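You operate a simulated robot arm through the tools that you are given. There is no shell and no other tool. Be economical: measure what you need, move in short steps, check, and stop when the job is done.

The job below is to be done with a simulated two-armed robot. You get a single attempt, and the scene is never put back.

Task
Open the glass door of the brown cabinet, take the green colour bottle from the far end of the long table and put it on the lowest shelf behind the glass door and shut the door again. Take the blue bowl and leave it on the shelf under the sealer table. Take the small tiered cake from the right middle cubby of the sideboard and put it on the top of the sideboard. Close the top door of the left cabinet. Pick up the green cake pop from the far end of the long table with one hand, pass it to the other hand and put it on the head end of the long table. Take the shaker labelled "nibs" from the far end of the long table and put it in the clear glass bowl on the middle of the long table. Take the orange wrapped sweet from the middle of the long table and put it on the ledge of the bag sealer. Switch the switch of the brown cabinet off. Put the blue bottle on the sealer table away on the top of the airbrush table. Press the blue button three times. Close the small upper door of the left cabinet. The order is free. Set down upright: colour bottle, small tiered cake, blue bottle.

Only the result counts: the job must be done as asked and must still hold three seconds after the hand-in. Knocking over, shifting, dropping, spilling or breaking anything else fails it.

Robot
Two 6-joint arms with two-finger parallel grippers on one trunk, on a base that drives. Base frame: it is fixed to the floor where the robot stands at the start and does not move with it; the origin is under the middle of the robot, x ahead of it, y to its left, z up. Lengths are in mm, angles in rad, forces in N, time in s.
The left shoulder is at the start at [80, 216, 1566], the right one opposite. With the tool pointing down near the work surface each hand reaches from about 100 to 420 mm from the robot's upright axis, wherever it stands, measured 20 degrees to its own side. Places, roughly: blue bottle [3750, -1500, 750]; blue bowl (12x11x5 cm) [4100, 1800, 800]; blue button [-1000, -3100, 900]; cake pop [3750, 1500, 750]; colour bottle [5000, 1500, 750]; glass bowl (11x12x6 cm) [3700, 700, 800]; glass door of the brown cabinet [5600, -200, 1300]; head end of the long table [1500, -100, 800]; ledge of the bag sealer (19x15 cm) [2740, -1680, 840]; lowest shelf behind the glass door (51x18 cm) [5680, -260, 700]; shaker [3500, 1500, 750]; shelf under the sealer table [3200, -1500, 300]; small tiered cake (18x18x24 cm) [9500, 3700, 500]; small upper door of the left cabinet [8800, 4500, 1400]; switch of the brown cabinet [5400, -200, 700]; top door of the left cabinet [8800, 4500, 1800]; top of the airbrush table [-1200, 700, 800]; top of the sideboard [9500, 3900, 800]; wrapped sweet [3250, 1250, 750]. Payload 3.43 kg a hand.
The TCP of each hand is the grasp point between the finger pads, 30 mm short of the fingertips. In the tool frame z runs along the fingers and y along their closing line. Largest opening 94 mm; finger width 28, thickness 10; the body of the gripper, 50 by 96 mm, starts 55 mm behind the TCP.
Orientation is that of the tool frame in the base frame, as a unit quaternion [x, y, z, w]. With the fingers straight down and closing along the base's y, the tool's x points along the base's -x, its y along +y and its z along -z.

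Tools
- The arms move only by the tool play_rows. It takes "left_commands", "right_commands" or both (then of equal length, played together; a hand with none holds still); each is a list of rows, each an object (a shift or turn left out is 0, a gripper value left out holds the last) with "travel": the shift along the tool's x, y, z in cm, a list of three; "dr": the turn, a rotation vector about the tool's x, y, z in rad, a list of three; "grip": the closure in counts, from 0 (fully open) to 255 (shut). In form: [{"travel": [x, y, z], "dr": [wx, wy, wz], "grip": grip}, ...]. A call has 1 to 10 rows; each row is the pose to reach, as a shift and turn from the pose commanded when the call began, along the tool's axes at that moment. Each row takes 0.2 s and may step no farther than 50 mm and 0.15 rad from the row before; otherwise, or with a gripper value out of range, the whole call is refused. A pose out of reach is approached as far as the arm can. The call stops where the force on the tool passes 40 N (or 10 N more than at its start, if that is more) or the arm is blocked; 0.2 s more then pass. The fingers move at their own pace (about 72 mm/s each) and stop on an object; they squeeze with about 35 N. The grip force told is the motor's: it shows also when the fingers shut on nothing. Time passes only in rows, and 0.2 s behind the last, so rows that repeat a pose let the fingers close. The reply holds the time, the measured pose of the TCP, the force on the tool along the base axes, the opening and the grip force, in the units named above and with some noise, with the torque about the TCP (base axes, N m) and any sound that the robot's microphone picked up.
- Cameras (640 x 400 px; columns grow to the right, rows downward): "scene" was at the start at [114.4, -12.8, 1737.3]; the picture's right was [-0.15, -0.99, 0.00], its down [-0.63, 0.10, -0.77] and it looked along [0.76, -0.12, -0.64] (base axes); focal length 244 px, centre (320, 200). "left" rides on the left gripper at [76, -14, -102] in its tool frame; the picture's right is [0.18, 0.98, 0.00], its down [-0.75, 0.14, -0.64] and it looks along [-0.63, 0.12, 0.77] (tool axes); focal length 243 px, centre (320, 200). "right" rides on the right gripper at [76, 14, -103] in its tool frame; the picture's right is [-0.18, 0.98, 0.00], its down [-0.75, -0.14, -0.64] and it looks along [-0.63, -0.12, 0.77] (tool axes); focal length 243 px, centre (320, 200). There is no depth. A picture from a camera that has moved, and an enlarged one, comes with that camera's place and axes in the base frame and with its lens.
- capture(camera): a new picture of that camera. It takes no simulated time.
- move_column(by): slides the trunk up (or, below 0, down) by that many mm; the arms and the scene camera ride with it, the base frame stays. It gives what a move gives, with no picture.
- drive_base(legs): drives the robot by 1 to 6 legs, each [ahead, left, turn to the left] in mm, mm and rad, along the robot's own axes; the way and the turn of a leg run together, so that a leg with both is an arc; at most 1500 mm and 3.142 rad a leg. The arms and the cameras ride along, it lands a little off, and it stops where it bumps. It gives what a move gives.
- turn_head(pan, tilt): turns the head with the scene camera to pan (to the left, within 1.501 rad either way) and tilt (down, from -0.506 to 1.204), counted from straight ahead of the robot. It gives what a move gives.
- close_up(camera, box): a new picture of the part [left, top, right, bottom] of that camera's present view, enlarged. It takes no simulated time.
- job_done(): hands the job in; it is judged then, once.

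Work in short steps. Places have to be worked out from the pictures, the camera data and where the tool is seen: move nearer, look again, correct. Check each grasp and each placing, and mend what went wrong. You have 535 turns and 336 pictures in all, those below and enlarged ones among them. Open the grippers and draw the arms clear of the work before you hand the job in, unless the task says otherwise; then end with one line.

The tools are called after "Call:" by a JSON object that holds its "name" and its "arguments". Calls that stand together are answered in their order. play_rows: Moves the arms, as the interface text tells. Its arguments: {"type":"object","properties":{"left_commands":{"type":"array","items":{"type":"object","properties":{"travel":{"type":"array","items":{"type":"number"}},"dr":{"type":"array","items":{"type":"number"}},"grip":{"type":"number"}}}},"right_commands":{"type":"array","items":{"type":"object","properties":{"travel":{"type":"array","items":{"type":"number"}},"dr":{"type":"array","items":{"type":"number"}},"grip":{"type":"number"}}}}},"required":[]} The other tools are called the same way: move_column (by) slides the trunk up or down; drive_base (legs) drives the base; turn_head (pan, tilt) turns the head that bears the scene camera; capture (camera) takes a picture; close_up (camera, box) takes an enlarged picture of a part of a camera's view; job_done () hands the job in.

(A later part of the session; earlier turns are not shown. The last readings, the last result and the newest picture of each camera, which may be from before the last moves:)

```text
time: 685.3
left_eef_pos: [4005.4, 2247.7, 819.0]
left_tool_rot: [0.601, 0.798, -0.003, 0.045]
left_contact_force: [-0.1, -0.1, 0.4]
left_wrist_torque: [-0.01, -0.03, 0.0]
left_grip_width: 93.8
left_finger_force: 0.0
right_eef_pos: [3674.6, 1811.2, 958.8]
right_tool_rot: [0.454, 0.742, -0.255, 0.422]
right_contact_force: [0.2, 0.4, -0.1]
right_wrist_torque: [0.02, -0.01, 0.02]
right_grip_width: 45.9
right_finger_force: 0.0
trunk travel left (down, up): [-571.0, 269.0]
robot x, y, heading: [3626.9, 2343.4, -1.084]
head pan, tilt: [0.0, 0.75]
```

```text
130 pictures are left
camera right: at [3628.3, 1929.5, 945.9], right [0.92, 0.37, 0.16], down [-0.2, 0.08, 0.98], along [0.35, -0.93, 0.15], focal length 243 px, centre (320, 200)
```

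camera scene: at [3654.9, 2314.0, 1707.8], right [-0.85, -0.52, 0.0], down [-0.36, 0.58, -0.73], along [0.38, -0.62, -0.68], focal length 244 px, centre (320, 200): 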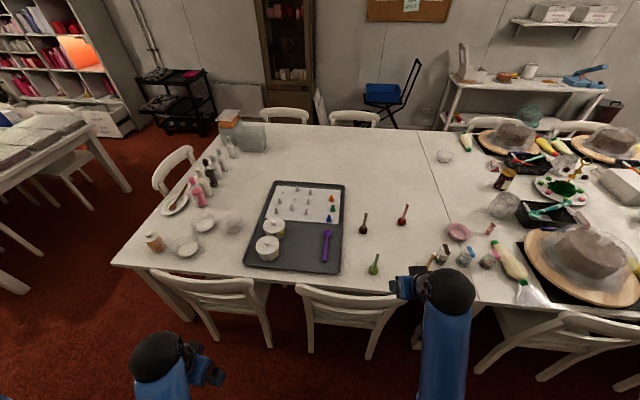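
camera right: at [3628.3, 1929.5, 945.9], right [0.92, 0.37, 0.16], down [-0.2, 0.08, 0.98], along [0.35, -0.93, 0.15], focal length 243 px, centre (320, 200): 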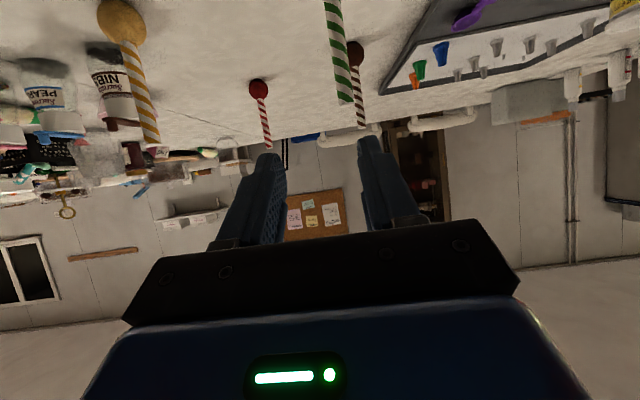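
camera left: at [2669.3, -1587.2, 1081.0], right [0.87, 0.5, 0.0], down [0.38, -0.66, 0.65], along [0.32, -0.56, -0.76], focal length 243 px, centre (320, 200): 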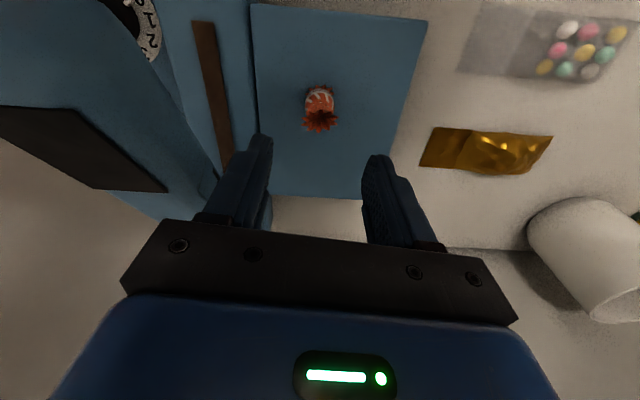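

Stick spans z≈775–890 at [3756,1705]. I move to ~85 mm short of it, at grip height z≈815.

Call:
{"name": "play_rows", "arguments": {"right_commands": [{"travel": [1.4, 0.6, 2.6], "grip": 130}, {"travel": [2.8, 1.2, 5.2], "grip": 130}, {"travel": [4.2, 1.8, 7.6], "grip": 130}, {"travel": [5.6, 2.3, 10], "grip": 130}, {"travel": [5.6, 2.3, 10], "grip": 130}]}}

Call:
{"name": "capture", "arguments": {"camera": "right"}}

```text
time: 686.5
left_eef_pos: [4005.1, 2248.1, 819.4]
left_tool_rot: [0.6, 0.799, -0.003, 0.045]
left_contact_force: [0.5, -0.9, -0.1]
left_wrist_torque: [0.03, 0.04, 0.02]
left_grip_width: 94.1
left_finger_force: 0.0
right_eef_pos: [3721.1, 1771.6, 859.6]
right_tool_rot: [0.453, 0.742, -0.255, 0.423]
right_contact_force: [-0.2, -0.6, 0.1]
right_wrist_torque: [0.02, 0.02, 0.01]
right_grip_width: 45.9
right_finger_force: 0.0
trunk travel left (down, up): [-571.0, 269.0]
robot x, y, heading: [3633.6, 2341.0, -1.091]
head pan, tilt: [0.0, 0.75]
```

```text
129 pictures are left
camera right: at [3675.9, 1890.4, 848.2], right [0.92, 0.37, 0.16], down [-0.21, 0.08, 0.98], along [0.35, -0.93, 0.15], focal length 243 px, centre (320, 200)
```

right: 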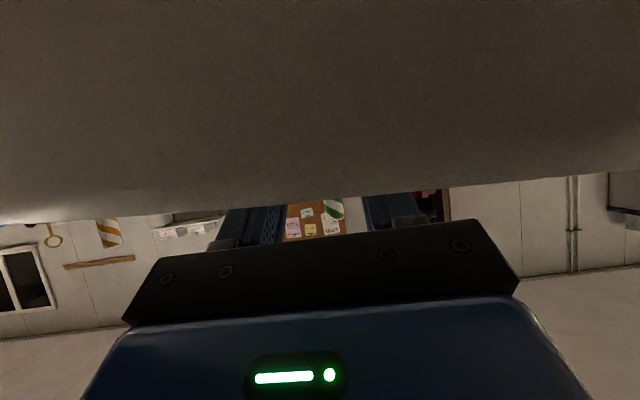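

The chair back is right in front of the wrist camera here. I rise, use a steeper pitch, and will come down vertically from above beyond the chair.

Call:
{"name": "play_rows", "arguments": {"right_commands": [{"travel": [-3.4, 0, -2], "grip": 130}, {"travel": [-6.9, 0, -4.1], "grip": 130}, {"travel": [-8.6, 0, -5.2], "dr": [0, 0.12, 0], "grip": 130}, {"travel": [-8.6, 0, -5.2], "dr": [0, 0.23, 0], "grip": 130}]}}

Call:
{"name": "capture", "arguments": {"camera": "right"}}

```text
time: 687.5
left_eef_pos: [4006.4, 2247.3, 820.2]
left_tool_rot: [0.601, 0.798, -0.004, 0.044]
left_contact_force: [0.9, -0.1, 0.6]
left_wrist_torque: [0.0, 0.0, -0.02]
left_grip_width: 94.2
left_finger_force: 0.0
right_eef_pos: [3720.5, 1771.2, 959.2]
right_tool_rot: [0.479, 0.786, -0.201, 0.334]
right_contact_force: [-0.4, 0.4, -0.6]
right_wrist_torque: [-0.01, 0.0, 0.0]
right_grip_width: 46.1
right_finger_force: 0.1
trunk travel left (down, up): [-571.0, 269.0]
robot x, y, heading: [3628.7, 2341.1, -1.087]
head pan, tilt: [0.0, 0.75]
```

```text
128 pictures are left
camera right: at [3675.5, 1889.0, 976.2], right [0.93, 0.34, 0.14], down [-0.1, -0.12, 0.99], along [0.35, -0.93, -0.08], focal length 243 px, centre (320, 200)
```

right: 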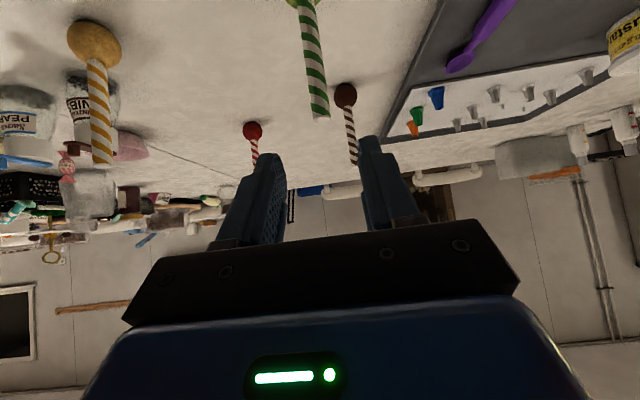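

I move above the stick.

Call:
{"name": "play_rows", "arguments": {"right_commands": [{"travel": [-1.4, 0.1, 2.1], "grip": 130}, {"travel": [-2.8, 0.1, 4.3], "grip": 130}, {"travel": [-4.2, 0.2, 6.4], "grip": 130}, {"travel": [-4.2, 0.2, 6.4], "grip": 130}]}}

Call:
{"name": "capture", "arguments": {"camera": "right"}}

```text
time: 688.5
left_eef_pos: [4005.6, 2247.8, 819.8]
left_tool_rot: [0.601, 0.798, -0.003, 0.044]
left_contact_force: [-0.1, 0.3, -1.2]
left_wrist_torque: [0.0, 0.01, 0.0]
left_grip_width: 93.9
left_finger_force: 0.0
right_eef_pos: [3755.3, 1705.0, 945.5]
right_tool_rot: [0.479, 0.785, -0.202, 0.335]
right_contact_force: [-0.4, -0.4, 0.4]
right_wrist_torque: [-0.01, 0.01, 0.01]
right_grip_width: 46.0
right_finger_force: 0.2
trunk travel left (down, up): [-571.0, 269.0]
robot x, y, heading: [3629.0, 2341.4, -1.088]
head pan, tilt: [0.0, 0.75]
```

```text
127 pictures are left
camera right: at [3710.3, 1822.2, 962.4], right [0.93, 0.34, 0.14], down [-0.1, -0.12, 0.99], along [0.35, -0.93, -0.08], focal length 243 px, centre (320, 200)
```

right: 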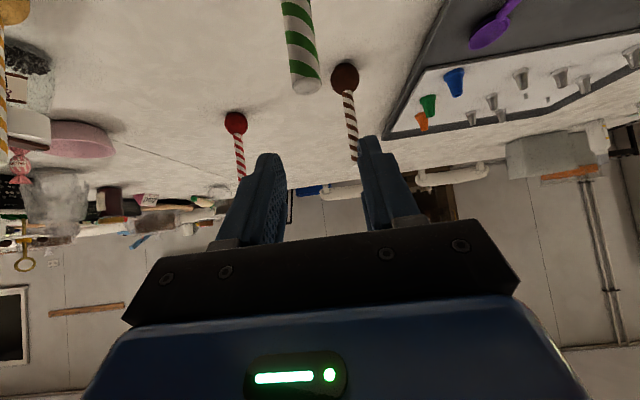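

The stick is exactly below the TCP. I descend ~110 mm and close.

Call:
{"name": "play_rows", "arguments": {"right_commands": [{"travel": [2, 0, 1.9], "grip": 130}, {"travel": [4, 0, 3.8], "grip": 130}, {"travel": [6, 0, 5.7], "grip": 130}, {"travel": [7.9, 0, 7.6], "grip": 130}, {"travel": [7.9, 0, 7.6], "grip": 130}]}}

Call:
{"name": "capture", "arguments": {"camera": "right"}}

```text
time: 689.7
left_eef_pos: [4005.9, 2248.0, 818.9]
left_tool_rot: [0.601, 0.798, -0.004, 0.044]
left_contact_force: [-0.8, 0.6, 0.1]
left_wrist_torque: [-0.03, -0.01, 0.0]
left_grip_width: 94.0
left_finger_force: 0.1
right_eef_pos: [3759.7, 1706.2, 832.0]
right_tool_rot: [0.479, 0.787, -0.2, 0.334]
right_contact_force: [0.3, -0.2, 0.3]
right_wrist_torque: [0.0, 0.0, 0.02]
right_grip_width: 46.1
right_finger_force: 0.0
trunk travel left (down, up): [-571.0, 269.0]
robot x, y, heading: [3632.9, 2338.8, -1.088]
head pan, tilt: [0.0, 0.75]
```

```text
126 pictures are left
camera right: at [3713.1, 1825.1, 850.1], right [0.93, 0.34, 0.14], down [-0.1, -0.12, 0.99], along [0.35, -0.93, -0.08], focal length 243 px, centre (320, 200)
```

right: 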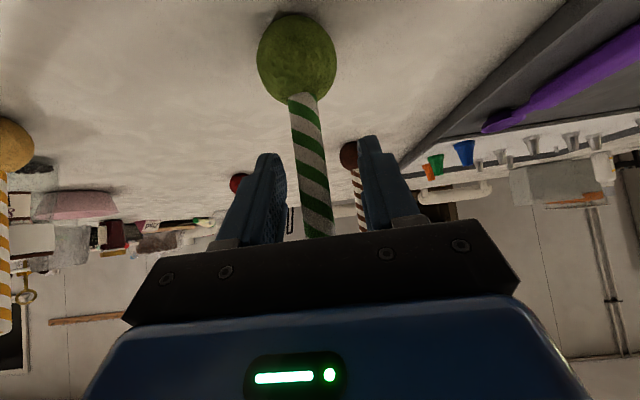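

Stick between the fingers; close and lift.

Call:
{"name": "play_rows", "arguments": {"right_commands": [{"grip": 255}, {"grip": 255}, {"grip": 255}, {"grip": 255}]}}

Call:
{"name": "play_rows", "arguments": {"right_commands": [{"travel": [-1.4, 0, -1.4], "grip": 255}, {"travel": [-4.3, 0, -4.2], "grip": 255}, {"travel": [-7.2, 0, -7], "grip": 255}, {"travel": [-10, 0, -9.7], "grip": 255}]}}

Call:
{"name": "capture", "arguments": {"camera": "right"}}

```text
time: 690.7
left_eef_pos: [4006.3, 2248.3, 819.9]
left_tool_rot: [0.601, 0.798, -0.003, 0.045]
left_contact_force: [-0.6, 0.9, -0.2]
left_wrist_torque: [0.0, 0.04, -0.01]
left_grip_width: 93.9
left_finger_force: 0.0
right_eef_pos: [3758.0, 1707.0, 833.5]
right_tool_rot: [0.479, 0.786, -0.201, 0.335]
right_contact_force: [-0.3, 0.5, -0.6]
right_wrist_torque: [-0.01, -0.02, 0.0]
right_grip_width: 18.1
right_finger_force: 35.0
trunk travel left (down, up): [-571.0, 269.0]
robot x, y, heading: [3632.7, 2338.6, -1.085]
head pan, tilt: [0.0, 0.75]
```

```text
time: 691.7
left_eef_pos: [4005.7, 2248.5, 820.3]
left_tool_rot: [0.601, 0.798, -0.004, 0.044]
left_contact_force: [0.4, 0.8, 0.0]
left_wrist_torque: [-0.01, 0.02, 0.01]
left_grip_width: 94.3
left_finger_force: 0.0
right_eef_pos: [3756.8, 1705.2, 977.1]
right_tool_rot: [0.48, 0.786, -0.201, 0.334]
right_contact_force: [0.6, 0.2, -0.4]
right_wrist_torque: [0.01, 0.0, -0.02]
right_grip_width: 18.3
right_finger_force: 35.6
trunk travel left (down, up): [-571.0, 269.0]
robot x, y, heading: [3630.0, 2339.2, -1.084]
head pan, tilt: [0.0, 0.75]
```

```text
125 pictures are left
camera right: at [3711.3, 1822.7, 993.8], right [0.93, 0.34, 0.14], down [-0.1, -0.12, 0.99], along [0.35, -0.93, -0.08], focal length 243 px, centre (320, 200)
```

right: 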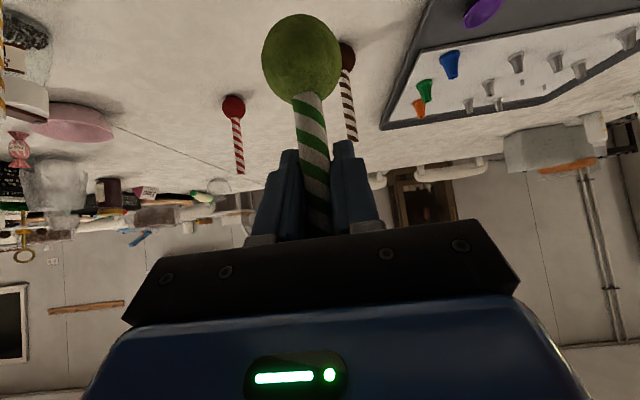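

Pop held by its stick (18 mm). For the handover, I bring the right hand toward the middle and the left hand up above it.

Call:
{"name": "play_rows", "arguments": {"right_commands": [{"travel": [1.7, 2.8, -1.8], "grip": 255}, {"travel": [3.4, 5.7, -3.5], "grip": 255}, {"travel": [5.2, 8.5, -5.3], "grip": 255}, {"travel": [6.9, 11.4, -7.1], "grip": 255}, {"travel": [6.9, 11.4, -7.1], "grip": 255}, {"travel": [6.9, 11.4, -7.1], "grip": 255}, {"travel": [6.9, 11.4, -7.1], "grip": 255}, {"travel": [6.9, 11.4, -7.1], "grip": 255}, {"travel": [6.9, 11.4, -7.1], "grip": 255}], "left_commands": [{"travel": [0, 0, -4.5], "grip": 60}, {"travel": [-1, 0, -9], "grip": 60}, {"travel": [-3, 0, -13], "grip": 60}, {"travel": [-6, 0, -17], "grip": 60}, {"travel": [-9, 0, -21], "grip": 60}, {"travel": [-12, 0, -25], "grip": 60}, {"travel": [-15, 0, -29], "grip": 60}, {"travel": [-18, 0, -32.4], "grip": 60}, {"travel": [-21, 0, -34], "grip": 60}]}}

Call:
{"name": "capture", "arguments": {"camera": "scene"}}

```text
time: 693.7
left_eef_pos: [4076.1, 1980.1, 820.9]
left_tool_rot: [0.602, 0.798, -0.003, 0.043]
left_contact_force: [2.7, -5.9, 8.7]
left_wrist_torque: [0.49, 0.27, -0.01]
left_grip_width: 71.9
left_finger_force: 0.0
left hand out of reach, approached as far as the arm can: row 1, 2, 3, 4, 5, 6, 7, 8, 9
right_eef_pos: [3814.2, 1839.9, 976.2]
right_tool_rot: [0.481, 0.786, -0.2, 0.333]
right_contact_force: [0.3, 0.4, -0.8]
right_wrist_torque: [0.0, -0.02, 0.01]
right_grip_width: 18.0
right_finger_force: 35.2
trunk travel left (down, up): [-571.0, 269.0]
robot x, y, heading: [3635.0, 2337.6, -1.087]
head pan, tilt: [0.0, 0.75]
```

```text
124 pictures are left
camera scene: at [3687.7, 2235.1, 1507.6], right [-0.89, -0.47, 0.0], down [-0.32, 0.61, -0.73], along [0.34, -0.64, -0.69], focal length 244 px, centre (320, 200)
```

scene: 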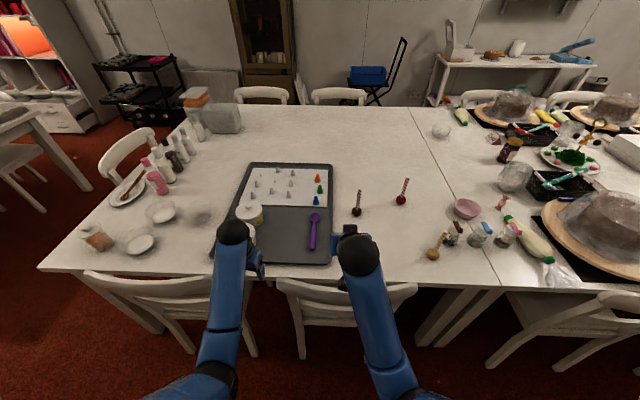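

The left hand slid forward and is touching a pot on the tray. I raise the trunk at once.

Call:
{"name": "move_column", "arguments": {"by": 150}}

Call:
{"name": "close_up", "arguments": {"camera": "scene", "box": [180, 150, 400, 290]}}

Call:
{"name": "capture", "arguments": {"camera": "left"}}

```text
time: 695.4
left_eef_pos: [4075.7, 1981.2, 973.8]
left_tool_rot: [0.601, 0.798, -0.003, 0.045]
left_contact_force: [-0.5, -0.1, 0.1]
left_wrist_torque: [0.04, 0.01, 0.0]
left_grip_width: 71.8
left_finger_force: 0.0
right_eef_pos: [3813.0, 1843.9, 1129.1]
right_tool_rot: [0.479, 0.786, -0.201, 0.335]
right_contact_force: [1.3, 0.6, -0.9]
right_wrist_torque: [0.0, 0.01, 0.0]
right_grip_width: 18.3
right_finger_force: 34.6
trunk travel left (down, up): [-721.0, 119.0]
robot x, y, heading: [3630.7, 2336.6, -1.083]
head pan, tilt: [0.0, 0.75]
```

```text
2.86 times, centred on (290, 220) of scene
camera zoom: at [3685.2, 2240.4, 1657.7], right [-0.89, -0.47, 0.0], down [-0.32, 0.6, -0.73], along [0.34, -0.65, -0.68], focal length 697 px, centre (406, 143)
```

zoom: 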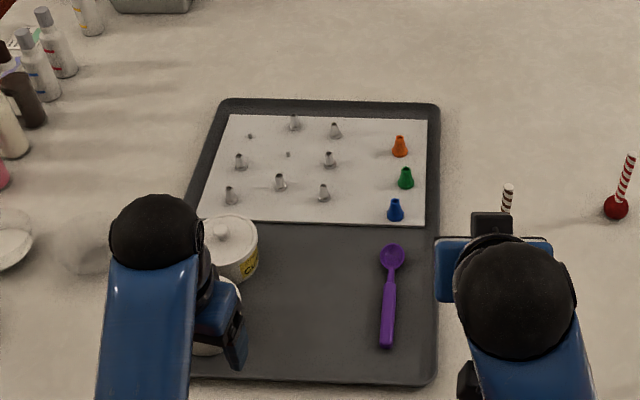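

```text
122 pictures are left
camera left: at [4034.6, 2056.2, 1067.9], right [0.89, 0.45, 0.03], down [0.3, -0.64, 0.7], along [0.34, -0.62, -0.71], focal length 243 px, centre (320, 200)
```

left: 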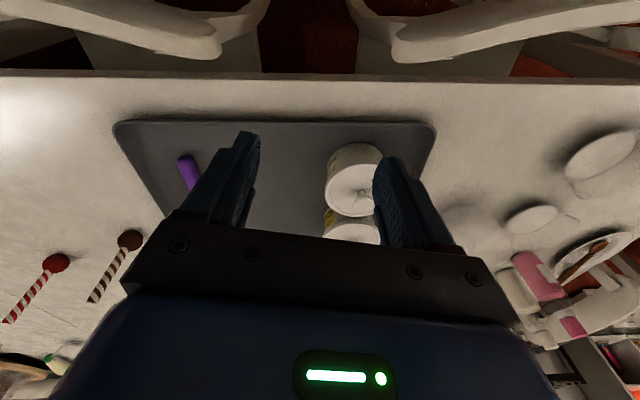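

The pots still stand with their lids. Now with the hand further forward, I raise it and move it over to above the right hand.

Call:
{"name": "play_rows", "arguments": {"left_commands": [{"travel": [0, 0, -4.5], "grip": 60}, {"travel": [0, 0, -9], "grip": 60}, {"travel": [-0.3, -1.5, -13], "grip": 60}, {"travel": [-0.9, -4.5, -16], "grip": 60}, {"travel": [-1.7, -8, -19], "grip": 60}, {"travel": [-2.5, -12, -21.5], "grip": 60}, {"travel": [-3.3, -16, -24], "grip": 60}, {"travel": [-4.2, -20, -26.5], "grip": 60}, {"travel": [-5.1, -24, -29], "grip": 60}, {"travel": [-6, -28, -31], "grip": 60}]}}

Call:
{"name": "capture", "arguments": {"camera": "left"}}

Call:
{"name": "capture", "arguments": {"camera": "scene"}}

```text
time: 697.4
left_eef_pos: [3872.0, 1756.6, 1103.2]
left_tool_rot: [0.593, 0.804, 0.002, 0.044]
left_contact_force: [-0.1, -0.4, -0.7]
left_wrist_torque: [0.01, 0.03, 0.0]
left_grip_width: 71.9
left_finger_force: 0.1
left hand out of reach, approached as far as the arm can: row 1, 2, 3, 4, 5, 6, 7, 8, 9
right_eef_pos: [3802.7, 1835.4, 1129.9]
right_tool_rot: [0.492, 0.776, -0.208, 0.336]
right_contact_force: [0.3, 0.0, -0.4]
right_wrist_torque: [0.0, 0.02, -0.01]
right_grip_width: 18.2
right_finger_force: 35.5
trunk travel left (down, up): [-721.0, 119.0]
robot x, y, heading: [3633.1, 2336.6, -1.086]
head pan, tilt: [0.0, 0.75]
stopped in row 9 (right hand): the force on the tool passed its limit at 119 N (the readings are from after the stop); the commanded pose is now the measured one
```

```text
121 pictures are left
camera left: at [3828.4, 1829.6, 1196.8], right [0.89, 0.46, 0.04], down [0.31, -0.65, 0.7], along [0.35, -0.61, -0.71], focal length 243 px, centre (320, 200)
```

left: 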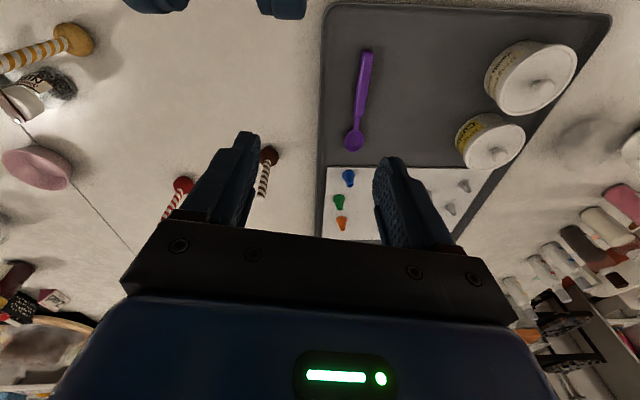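

```text
120 pictures are left
camera scene: at [3682.2, 2238.2, 1657.6], right [-0.89, -0.47, 0.0], down [-0.32, 0.6, -0.73], along [0.34, -0.65, -0.68], focal length 244 px, centre (320, 200)
```

scene: 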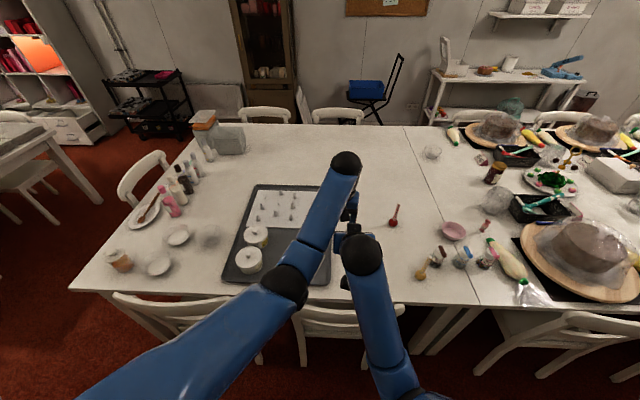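

The hands touched; the pop is still gripped (18 mm). I separate the left hand to the side and lower the right hand, since the left can't reach that height.

Call:
{"name": "play_rows", "arguments": {"left_commands": [{"travel": [-3.5, 1, 0], "grip": 60}, {"travel": [-5, 4.5, 0], "grip": 60}, {"travel": [-4.4, 8.7, 0], "grip": 60}, {"travel": [-3.4, 12.9, 0], "grip": 60}, {"travel": [-3.4, 12.9, 0], "grip": 60}]}}

Call:
{"name": "play_rows", "arguments": {"right_commands": [{"travel": [2.3, 0, 2.2], "grip": 255}, {"travel": [4.6, 0, 4.5], "grip": 255}, {"travel": [7, 0, 6.7], "grip": 255}, {"travel": [9.3, 0, 9], "grip": 255}]}}

Call:
{"name": "capture", "arguments": {"camera": "right"}}

Call:
{"name": "capture", "arguments": {"camera": "scene"}}

```text
time: 698.6
left_eef_pos: [4005.8, 1761.0, 1113.1]
left_tool_rot: [0.595, 0.803, 0.0, 0.044]
left_contact_force: [-0.6, -0.3, 0.7]
left_wrist_torque: [0.02, -0.02, 0.0]
left_grip_width: 71.7
left_finger_force: 0.1
right_eef_pos: [3804.1, 1836.1, 1131.5]
right_tool_rot: [0.492, 0.776, -0.208, 0.336]
right_contact_force: [-0.4, -0.9, 0.2]
right_wrist_torque: [0.01, -0.03, 0.02]
right_grip_width: 18.2
right_finger_force: 34.8
trunk travel left (down, up): [-721.0, 119.0]
robot x, y, heading: [3633.0, 2339.7, -1.086]
head pan, tilt: [0.0, 0.75]
```

```text
time: 699.6
left_eef_pos: [4004.9, 1762.5, 1114.5]
left_tool_rot: [0.594, 0.803, -0.001, 0.044]
left_contact_force: [-0.3, 0.2, 0.7]
left_wrist_torque: [0.0, 0.04, -0.01]
left_grip_width: 72.1
left_finger_force: 0.1
right_eef_pos: [3807.3, 1836.7, 1004.6]
right_tool_rot: [0.491, 0.776, -0.208, 0.336]
right_contact_force: [-0.4, -0.2, -0.6]
right_wrist_torque: [0.02, 0.01, 0.0]
right_grip_width: 18.1
right_finger_force: 35.0
trunk travel left (down, up): [-721.0, 119.0]
robot x, y, heading: [3632.3, 2342.5, -1.084]
head pan, tilt: [0.0, 0.75]
```

```text
119 pictures are left
camera right: at [3765.4, 1956.4, 1019.8], right [0.94, 0.31, 0.14], down [-0.11, -0.11, 0.99], along [0.32, -0.95, -0.07], focal length 243 px, centre (320, 200)
```

right: 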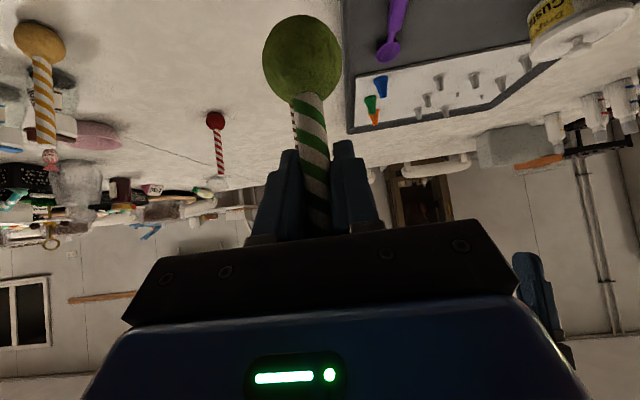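

```text
118 pictures are left
camera scene: at [3685.0, 2240.6, 1657.8], right [-0.89, -0.47, 0.0], down [-0.32, 0.6, -0.73], along [0.34, -0.65, -0.68], focal length 244 px, centre (320, 200)
```

scene: 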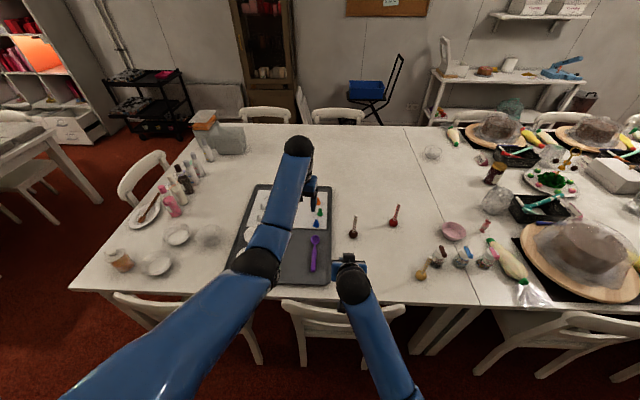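

Pop is intact. I tilt the left tool slightly (leaning away from the right hand) and bring it in front of the stick, level with its upper end.

Call:
{"name": "play_rows", "arguments": {"left_commands": [{"travel": [0.5, -3.6, 1.3], "dr": [0, 0.08, 0], "grip": 60}, {"travel": [1, -7.3, 2.6], "dr": [0, 0.16, 0], "grip": 60}, {"travel": [1.5, -11, 3.9], "dr": [0, 0.24, 0], "grip": 60}, {"travel": [1.9, -14.6, 5.2], "dr": [0, 0.3, 0], "grip": 60}, {"travel": [1.9, -14.6, 5.2], "dr": [0, 0.3, 0], "grip": 60}]}}

Call:
{"name": "capture", "arguments": {"camera": "left"}}

Call:
{"name": "capture", "arguments": {"camera": "scene"}}

```text
time: 700.8
left_eef_pos: [3863.6, 1748.6, 1051.3]
left_tool_rot: [0.587, 0.801, 0.087, -0.077]
left_contact_force: [-0.4, 0.4, -0.4]
left_wrist_torque: [-0.02, 0.0, 0.0]
left_grip_width: 71.8
left_finger_force: 0.0
left hand out of reach, approached as far as the arm can: row 4, 5
right_eef_pos: [3807.5, 1837.1, 1004.8]
right_tool_rot: [0.491, 0.776, -0.209, 0.336]
right_contact_force: [-0.8, 0.2, 0.1]
right_wrist_torque: [-0.01, 0.02, 0.04]
right_grip_width: 18.0
right_finger_force: 34.8
trunk travel left (down, up): [-721.0, 119.0]
robot x, y, heading: [3632.7, 2338.3, -1.087]
head pan, tilt: [0.0, 0.75]
```

```text
117 pictures are left
camera left: at [3829.1, 1791.2, 1166.3], right [0.88, 0.46, 0.09], down [0.37, -0.81, 0.46], along [0.29, -0.37, -0.88], focal length 243 px, centre (320, 200)
```

left: 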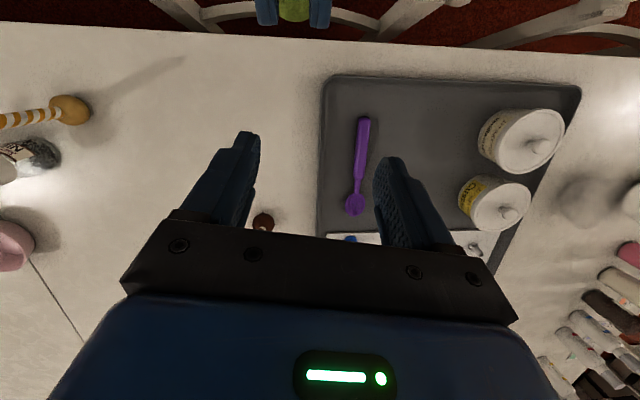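

```text
116 pictures are left
camera scene: at [3685.4, 2241.0, 1657.8], right [-0.89, -0.47, 0.0], down [-0.32, 0.6, -0.73], along [0.34, -0.65, -0.68], focal length 244 px, centre (320, 200)
```

scene: 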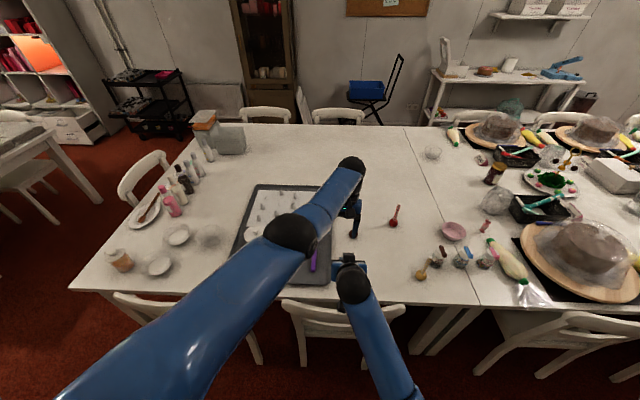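

Stick top is ~100 mm behind the left fingers. I align laterally, then move back so that the stick enters between them.

Call:
{"name": "play_rows", "arguments": {"left_commands": [{"travel": [0, -1.4, -0.8], "grip": 60}, {"travel": [1, -2.65, -1], "grip": 60}, {"travel": [3.5, -2.65, -0.6], "grip": 60}, {"travel": [6, -2.65, -0.2], "grip": 60}]}}

Call:
{"name": "capture", "arguments": {"camera": "left"}}

```text
time: 701.8
left_eef_pos: [3821.7, 1748.8, 1058.6]
left_tool_rot: [0.588, 0.801, 0.089, -0.076]
left_contact_force: [-0.6, 0.1, -0.1]
left_wrist_torque: [0.03, -0.01, -0.04]
left_grip_width: 71.7
left_finger_force: 0.0
left hand out of reach, approached as far as the arm can: row 3, 4
right_eef_pos: [3807.4, 1835.4, 1004.9]
right_tool_rot: [0.492, 0.775, -0.209, 0.336]
right_contact_force: [0.1, -0.6, -1.1]
right_wrist_torque: [0.03, 0.0, 0.01]
right_grip_width: 18.0
right_finger_force: 34.7
trunk travel left (down, up): [-721.0, 119.0]
robot x, y, heading: [3631.9, 2341.3, -1.088]
head pan, tilt: [0.0, 0.75]
```

```text
115 pictures are left
camera left: at [3788.1, 1791.6, 1174.5], right [0.88, 0.46, 0.09], down [0.37, -0.81, 0.46], along [0.29, -0.37, -0.88], focal length 243 px, centre (320, 200)
```

left: 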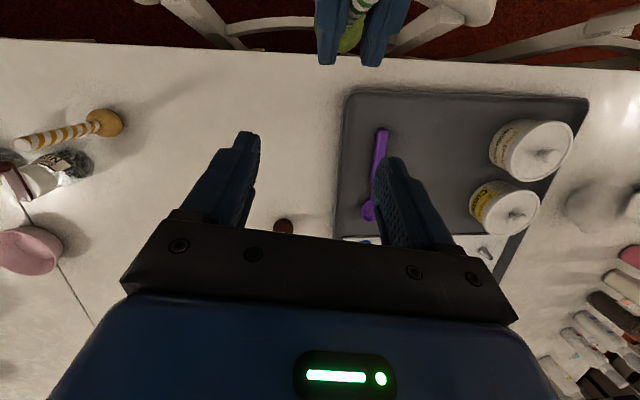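

The left can't move further back, so I bring the right hand (with the pop) forward to the left hand instead.

Call:
{"name": "play_rows", "arguments": {"right_commands": [{"travel": [0, -2.45, 0], "grip": 255}, {"travel": [-1.5, -2.45, 1.5], "grip": 255}, {"travel": [-3, -2.45, 3.1], "grip": 255}, {"travel": [-4.5, -2.45, 4.7], "grip": 255}]}}

Call:
{"name": "capture", "arguments": {"camera": "left"}}

Call:
{"name": "capture", "arguments": {"camera": "right"}}

```text
time: 702.8
left_eef_pos: [3823.6, 1748.5, 1057.4]
left_tool_rot: [0.588, 0.801, 0.089, -0.077]
left_contact_force: [-0.5, 0.5, 0.5]
left_wrist_torque: [0.0, 0.03, 0.02]
left_grip_width: 71.9
left_finger_force: 0.2
right_eef_pos: [3813.5, 1765.8, 1000.4]
right_tool_rot: [0.491, 0.777, -0.208, 0.335]
right_contact_force: [-0.1, -0.9, -0.5]
right_wrist_torque: [0.03, -0.01, 0.0]
right_grip_width: 17.9
right_finger_force: 34.4
trunk travel left (down, up): [-721.0, 119.0]
robot x, y, heading: [3632.6, 2342.2, -1.085]
head pan, tilt: [0.0, 0.75]
```

```text
114 pictures are left
camera left: at [3788.7, 1791.3, 1174.3], right [0.88, 0.46, 0.09], down [0.37, -0.81, 0.46], along [0.29, -0.37, -0.88], focal length 243 px, centre (320, 200)
```

left: 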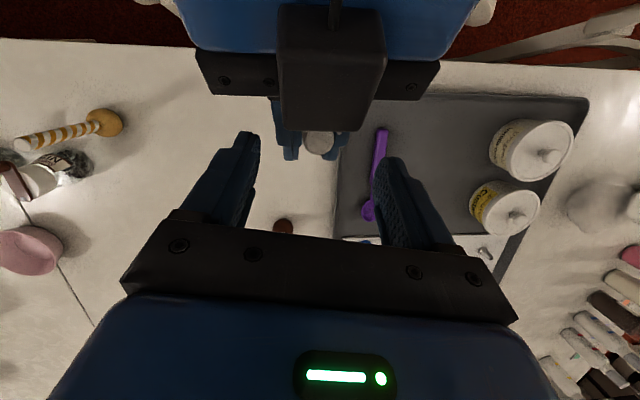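

```text
113 pictures are left
camera right: at [3772.1, 1886.0, 1016.5], right [0.94, 0.31, 0.14], down [-0.11, -0.11, 0.99], along [0.32, -0.95, -0.07], focal length 243 px, centre (320, 200)
```

right: 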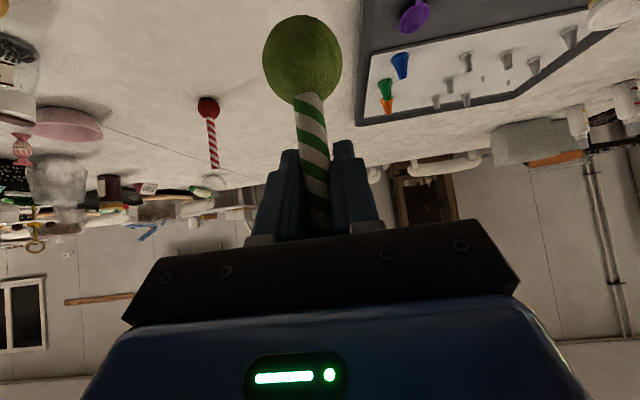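

The stick top is centred laterally, needs ~21 mm more forward. I do that and close the left gripper.

Call:
{"name": "play_rows", "arguments": {"right_commands": [{"travel": [-0.7, 0, 0.8], "grip": 255}, {"travel": [-1.45, 0, 1.55], "grip": 255}, {"travel": [-1.45, 0, 1.55], "grip": 255}]}}

Call:
{"name": "capture", "arguments": {"camera": "left"}}

```text
time: 703.6
left_eef_pos: [3821.9, 1749.1, 1059.8]
left_tool_rot: [0.588, 0.8, 0.088, -0.077]
left_contact_force: [0.3, 0.4, 0.5]
left_wrist_torque: [0.01, 0.02, -0.03]
left_grip_width: 71.7
left_finger_force: 0.0
right_eef_pos: [3821.6, 1748.9, 1002.1]
right_tool_rot: [0.491, 0.776, -0.209, 0.336]
right_contact_force: [0.1, 0.7, -0.5]
right_wrist_torque: [0.02, -0.02, 0.01]
right_grip_width: 17.9
right_finger_force: 35.3
trunk travel left (down, up): [-721.0, 119.0]
robot x, y, heading: [3632.9, 2341.6, -1.085]
head pan, tilt: [0.0, 0.75]
```

```text
112 pictures are left
camera left: at [3788.3, 1792.0, 1174.7], right [0.88, 0.46, 0.09], down [0.37, -0.81, 0.46], along [0.29, -0.37, -0.88], focal length 243 px, centre (320, 200)
```

left: 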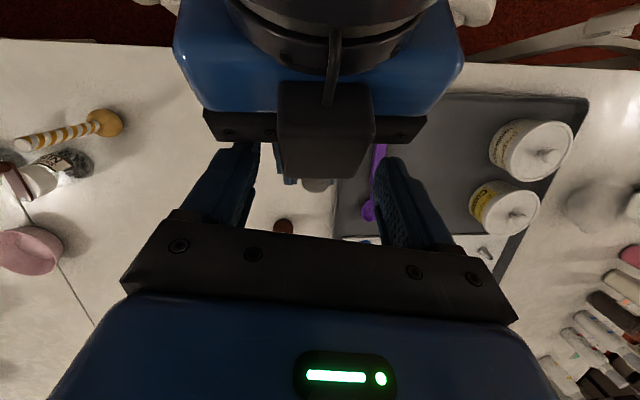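

Stick is between the left fingers. Close left.

Call:
{"name": "play_rows", "arguments": {"left_commands": [{"grip": 255}, {"grip": 255}, {"grip": 255}, {"grip": 255}, {"grip": 255}]}}

Call:
{"name": "capture", "arguments": {"camera": "left"}}

```text
time: 704.8
left_eef_pos: [3819.9, 1749.1, 1060.1]
left_tool_rot: [0.589, 0.8, 0.086, -0.077]
left_contact_force: [-33.5, -18.3, -7.3]
left_wrist_torque: [-0.55, 0.47, 0.74]
left_grip_width: 48.5
left_finger_force: 34.8
right_eef_pos: [3823.0, 1749.6, 1002.5]
right_tool_rot: [0.49, 0.777, -0.207, 0.337]
right_contact_force: [33.4, 18.0, 7.3]
right_wrist_torque: [-0.44, 1.47, -0.84]
right_grip_width: 17.4
right_finger_force: 34.9
trunk travel left (down, up): [-721.0, 119.0]
robot x, y, heading: [3631.6, 2341.7, -1.086]
head pan, tilt: [0.0, 0.75]
```

```text
111 pictures are left
camera left: at [3785.9, 1791.6, 1174.8], right [0.88, 0.46, 0.09], down [0.37, -0.81, 0.46], along [0.28, -0.38, -0.88], focal length 243 px, centre (320, 200)
```

left: 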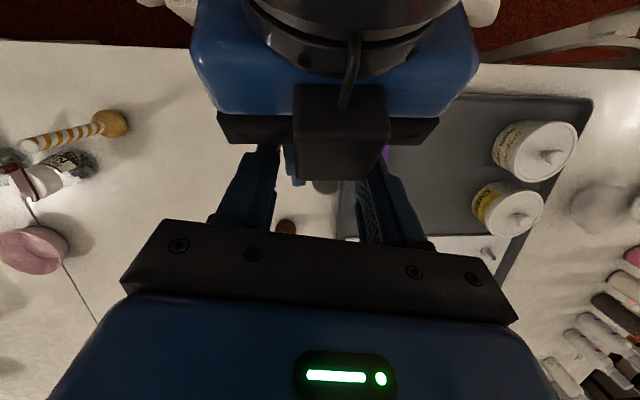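

The left finger hits the motor box of the right gripper, so this grip geometry doesn't work. I open the left hand and draw the right hand back; then I'll roll the right hand 180° so the ball points forward for the left hand to take.

Call:
{"name": "play_rows", "arguments": {"left_commands": [{"grip": 60}, {"grip": 60}, {"grip": 60}]}}

Call:
{"name": "play_rows", "arguments": {"right_commands": [{"travel": [1.4, 0, -1.5], "grip": 255}, {"travel": [3.5, 0, -3.6], "grip": 255}, {"travel": [5.5, 0, -5.8], "grip": 255}, {"travel": [7, 0, -7.4], "grip": 255}]}}

Call:
{"name": "play_rows", "arguments": {"right_commands": [{"dr": [0, 0, 0.15], "grip": 255}, {"dr": [0, 0, 0.3], "grip": 255}, {"dr": [0, 0, 0.45], "grip": 255}, {"dr": [0, 0, 0.6], "grip": 255}, {"dr": [0, 0, 0.75], "grip": 255}, {"dr": [0, 0, 0.9], "grip": 255}, {"dr": [0, 0, 1.05], "grip": 255}, {"dr": [0, 0, 1.2], "grip": 255}, {"dr": [0, 0, 1.35], "grip": 255}, {"dr": [0, 0, 1.5], "grip": 255}]}}

```text
time: 705.6
left_eef_pos: [3823.1, 1749.9, 1059.0]
left_tool_rot: [0.587, 0.801, 0.089, -0.075]
left_contact_force: [0.7, -0.9, -0.3]
left_wrist_torque: [-0.02, -0.04, 0.0]
left_grip_width: 71.7
left_finger_force: 0.0
right_eef_pos: [3821.2, 1748.5, 1001.6]
right_tool_rot: [0.491, 0.776, -0.209, 0.335]
right_contact_force: [0.2, 0.4, -0.6]
right_wrist_torque: [-0.02, -0.01, -0.01]
right_grip_width: 17.9
right_finger_force: 34.7
trunk travel left (down, up): [-721.0, 119.0]
robot x, y, heading: [3631.7, 2341.3, -1.09]
head pan, tilt: [0.0, 0.75]
```

```text
time: 706.6
left_eef_pos: [3822.1, 1750.3, 1060.3]
left_tool_rot: [0.588, 0.801, 0.088, -0.077]
left_contact_force: [-0.3, -0.4, 0.3]
left_wrist_torque: [0.0, 0.0, 0.01]
left_grip_width: 72.0
left_finger_force: 0.1
right_eef_pos: [3779.2, 1838.4, 1002.9]
right_tool_rot: [0.491, 0.776, -0.209, 0.336]
right_contact_force: [0.1, 0.0, -0.1]
right_wrist_torque: [-0.01, 0.02, 0.01]
right_grip_width: 17.7
right_finger_force: 34.8
trunk travel left (down, up): [-721.0, 119.0]
robot x, y, heading: [3632.1, 2344.8, -1.086]
head pan, tilt: [0.0, 0.75]
```

```text
time: 708.8
left_eef_pos: [3823.2, 1749.2, 1058.7]
left_tool_rot: [0.588, 0.801, 0.089, -0.076]
left_contact_force: [-0.1, -0.2, 0.8]
left_wrist_torque: [0.0, -0.01, 0.0]
left_grip_width: 71.7
left_finger_force: 0.0
right_eef_pos: [3777.4, 1839.7, 1003.7]
right_tool_rot: [0.889, 0.231, 0.076, 0.388]
right_contact_force: [-0.5, 0.0, -1.2]
right_wrist_torque: [-0.01, 0.01, 0.0]
right_grip_width: 17.7
right_finger_force: 34.8
trunk travel left (down, up): [-721.0, 119.0]
robot x, y, heading: [3630.1, 2343.5, -1.091]
head pan, tilt: [0.0, 0.75]
```

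Call:
{"name": "play_rows", "arguments": {"right_commands": [{"dr": [0, 0, 0.15], "grip": 255}, {"dr": [0, 0, 0.3], "grip": 255}, {"dr": [0, 0, 0.45], "grip": 255}, {"dr": [0, 0, 0.6], "grip": 255}, {"dr": [0, 0, 0.75], "grip": 255}, {"dr": [0, 0, 0.9], "grip": 255}, {"dr": [0, 0, 1.05], "grip": 255}, {"dr": [0, 0, 1.2], "grip": 255}, {"dr": [0, 0, 1.35], "grip": 255}, {"dr": [0, 0, 1.5], "grip": 255}]}}

Call:
{"name": "capture", "arguments": {"camera": "left"}}

Call:
{"name": "capture", "arguments": {"camera": "right"}}

```text
time: 711.0
left_eef_pos: [3821.8, 1749.2, 1058.3]
left_tool_rot: [0.588, 0.8, 0.089, -0.077]
left_contact_force: [-0.7, 0.3, 0.1]
left_wrist_torque: [0.01, -0.02, 0.02]
left_grip_width: 72.2
left_finger_force: 0.1
right_eef_pos: [3686.6, 1779.2, 1008.2]
right_tool_rot: [0.817, -0.419, 0.324, 0.227]
right_contact_force: [-0.4, 0.0, -1.0]
right_wrist_torque: [0.01, 0.04, 0.0]
right_grip_width: 17.6
right_finger_force: 35.1
right hand out of reach, approached as far as the arm can: row 8, 9, 10
trunk travel left (down, up): [-721.0, 119.0]
robot x, y, heading: [3629.1, 2341.7, -1.089]
head pan, tilt: [0.0, 0.75]
```

```text
110 pictures are left
camera left: at [3788.0, 1791.9, 1174.2], right [0.88, 0.46, 0.09], down [0.37, -0.81, 0.46], along [0.29, -0.37, -0.88], focal length 243 px, centre (320, 200)
```

left: 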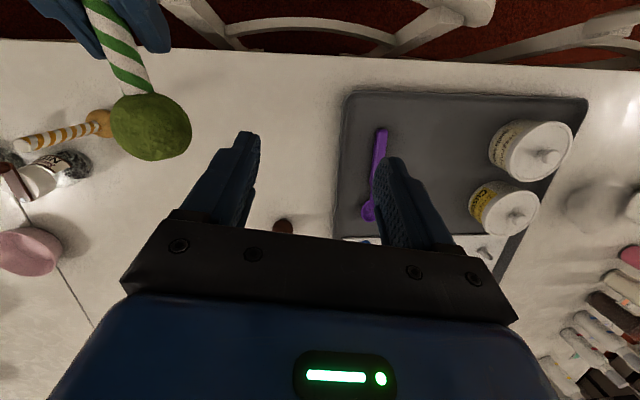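

```text
109 pictures are left
camera right: at [3673.5, 1796.1, 1136.1], right [-0.9, -0.44, -0.04], down [-0.43, 0.89, -0.12], along [0.08, -0.09, -0.99], focal length 243 px, centre (320, 200)
```

right: 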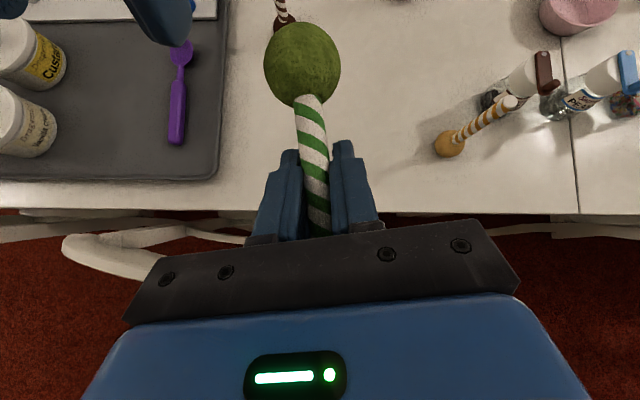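

The roll worked; the ball now points forward. I move the right hand back, left and up to line the ball up behind the left fingers.

Call:
{"name": "play_rows", "arguments": {"right_commands": [{"travel": [-1.9, -0.25, -2], "grip": 255}, {"travel": [-3.75, -0.5, -4], "grip": 255}, {"travel": [-2.4, -3.6, -4.8], "grip": 255}, {"travel": [-1, -6.8, -5.7], "grip": 255}, {"travel": [0.28, -9.9, -6.5], "grip": 255}, {"travel": [0.28, -9.9, -6.5], "grip": 255}]}}

Call:
{"name": "capture", "arguments": {"camera": "left"}}

```text
time: 712.4
left_eef_pos: [3821.9, 1749.9, 1059.5]
left_tool_rot: [0.587, 0.801, 0.088, -0.077]
left_contact_force: [0.2, 0.1, 0.6]
left_wrist_torque: [0.01, 0.03, -0.02]
left_grip_width: 72.0
left_finger_force: 0.0
right_eef_pos: [3649.4, 1822.1, 1015.6]
right_tool_rot: [0.81, -0.434, 0.32, 0.231]
right_contact_force: [0.4, 0.8, -0.6]
right_wrist_torque: [0.05, 0.02, -0.04]
right_grip_width: 17.4
right_finger_force: 35.1
right hand out of reach, approached as far as the arm can: row 1, 2, 3, 4, 5, 6
trunk travel left (down, up): [-721.0, 119.0]
robot x, y, heading: [3631.5, 2336.4, -1.091]
head pan, tilt: [0.0, 0.75]
```

```text
108 pictures are left
camera left: at [3788.5, 1791.8, 1174.6], right [0.88, 0.46, 0.09], down [0.37, -0.81, 0.46], along [0.29, -0.37, -0.88], focal length 243 px, centre (320, 200)
```

left: 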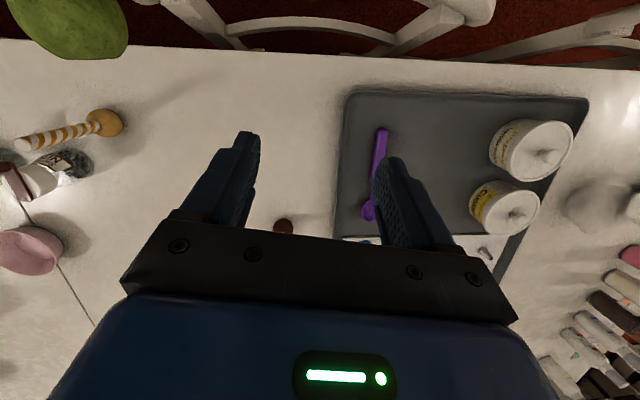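

With the full roll the right arm can't go left. I undo ~0.5 rad of the roll (ball then points forward-left) and move it left and up.

Call:
{"name": "play_rows", "arguments": {"right_commands": [{"dr": [0, 0, -0.14], "grip": 255}, {"dr": [0, 0, -0.28], "travel": [1, -2, -0.6], "grip": 255}, {"dr": [0, 0, -0.42], "travel": [2.1, -4.1, -1.2], "grip": 255}, {"dr": [0, 0, -0.5], "travel": [3.2, -6.2, -1.8], "grip": 255}, {"dr": [0, 0, -0.5], "travel": [4.2, -8.2, -2.4], "grip": 255}, {"dr": [0, 0, -0.5], "travel": [4.2, -8.2, -2.4], "grip": 255}]}}

Call:
{"name": "capture", "arguments": {"camera": "left"}}

```text
time: 713.8
left_eef_pos: [3822.0, 1749.8, 1059.3]
left_tool_rot: [0.588, 0.801, 0.089, -0.076]
left_contact_force: [0.3, 0.5, 0.2]
left_wrist_torque: [0.02, 0.04, 0.0]
left_grip_width: 71.8
left_finger_force: 0.2
right_eef_pos: [3730.8, 1859.5, 1059.7]
right_tool_rot: [0.892, -0.221, 0.253, 0.304]
right_contact_force: [-0.1, 0.4, -0.2]
right_wrist_torque: [0.02, 0.05, 0.0]
right_grip_width: 17.6
right_finger_force: 35.3
trunk travel left (down, up): [-721.0, 119.0]
robot x, y, heading: [3632.6, 2344.2, -1.083]
head pan, tilt: [0.0, 0.75]
```

```text
107 pictures are left
camera left: at [3788.4, 1791.7, 1174.5], right [0.88, 0.46, 0.09], down [0.37, -0.81, 0.46], along [0.29, -0.37, -0.88], focal length 243 px, centre (320, 200)
```

left: 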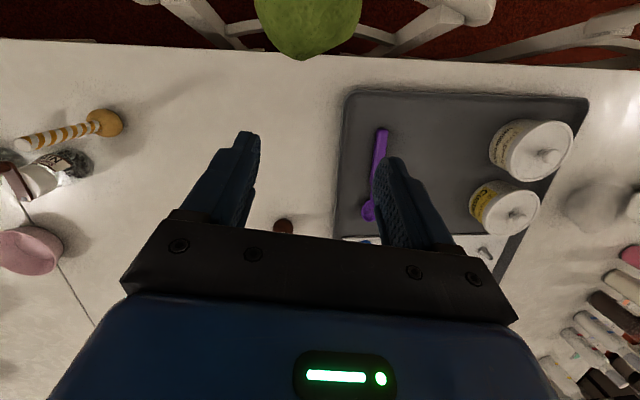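

The ball is aligned laterally with the left fingers, ~69 mm behind. I move it forward between them.

Call:
{"name": "play_rows", "arguments": {"right_commands": [{"travel": [1.25, 0.83, 1.73], "grip": 255}, {"travel": [2.5, 1.67, 3.47], "grip": 255}, {"travel": [3.4, 2.25, 4.7], "grip": 255}]}}

Call:
{"name": "capture", "arguments": {"camera": "left"}}

```text
time: 714.6
left_eef_pos: [3822.7, 1749.5, 1059.5]
left_tool_rot: [0.588, 0.8, 0.088, -0.076]
left_contact_force: [-0.9, 0.1, -0.1]
left_wrist_torque: [0.0, 0.0, -0.04]
left_grip_width: 71.9
left_finger_force: 0.0
right_eef_pos: [3763.5, 1803.5, 1057.8]
right_tool_rot: [0.891, -0.222, 0.253, 0.304]
right_contact_force: [1.2, -0.9, -1.4]
right_wrist_torque: [0.0, 0.04, -0.04]
right_grip_width: 17.6
right_finger_force: 34.7
trunk travel left (down, up): [-721.0, 119.0]
robot x, y, heading: [3633.4, 2337.2, -1.085]
head pan, tilt: [0.0, 0.75]
```

```text
106 pictures are left
camera left: at [3788.5, 1791.6, 1174.5], right [0.88, 0.46, 0.09], down [0.37, -0.81, 0.46], along [0.29, -0.37, -0.88], focal length 243 px, centre (320, 200)
```

left: 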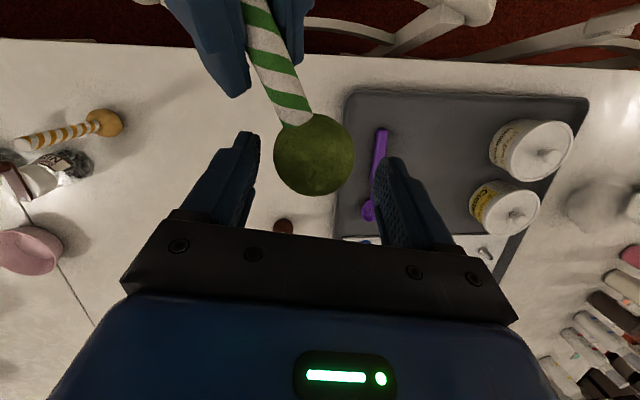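

Nearly centred. A bit further forward, then close the left gripper on the ball.

Call:
{"name": "play_rows", "arguments": {"right_commands": [{"travel": [0.5, 0.33, 0.7], "grip": 255}, {"travel": [0.5, 0.33, 0.7], "grip": 255}]}}

Call:
{"name": "play_rows", "arguments": {"left_commands": [{"grip": 255}, {"grip": 255}, {"grip": 255}, {"grip": 255}]}}

Call:
{"name": "capture", "arguments": {"camera": "left"}}

```text
time: 715.2
left_eef_pos: [3823.3, 1749.6, 1059.5]
left_tool_rot: [0.587, 0.801, 0.088, -0.078]
left_contact_force: [-1.0, 0.5, -0.9]
left_wrist_torque: [0.02, 0.03, -0.01]
left_grip_width: 71.6
left_finger_force: 0.0
right_eef_pos: [3766.1, 1795.0, 1057.2]
right_tool_rot: [0.892, -0.221, 0.252, 0.304]
right_contact_force: [0.4, 0.2, 0.1]
right_wrist_torque: [0.03, 0.04, -0.04]
right_grip_width: 17.6
right_finger_force: 34.3
trunk travel left (down, up): [-721.0, 119.0]
robot x, y, heading: [3630.7, 2342.1, -1.085]
head pan, tilt: [0.0, 0.75]
```

```text
time: 716.2
left_eef_pos: [3821.9, 1749.9, 1058.8]
left_tool_rot: [0.588, 0.801, 0.087, -0.077]
left_contact_force: [-22.0, -1.6, -2.3]
left_wrist_torque: [0.07, 0.1, 0.72]
left_grip_width: 40.1
left_finger_force: 34.8
right_eef_pos: [3766.8, 1795.7, 1057.7]
right_tool_rot: [0.892, -0.221, 0.253, 0.303]
right_contact_force: [21.2, 1.2, 0.6]
right_wrist_torque: [-0.1, -0.12, 0.3]
right_grip_width: 17.4
right_finger_force: 35.2
trunk travel left (down, up): [-721.0, 119.0]
robot x, y, heading: [3633.8, 2341.9, -1.084]
head pan, tilt: [0.0, 0.75]
```

```text
105 pictures are left
camera left: at [3787.2, 1791.9, 1174.6], right [0.88, 0.46, 0.09], down [0.37, -0.81, 0.46], along [0.28, -0.37, -0.88], focal length 243 px, centre (320, 200)
```

left: 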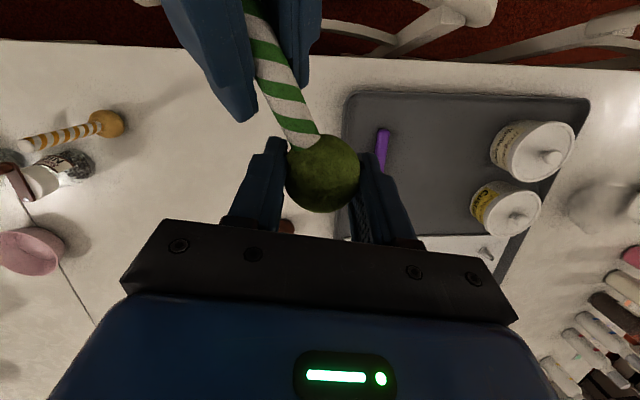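

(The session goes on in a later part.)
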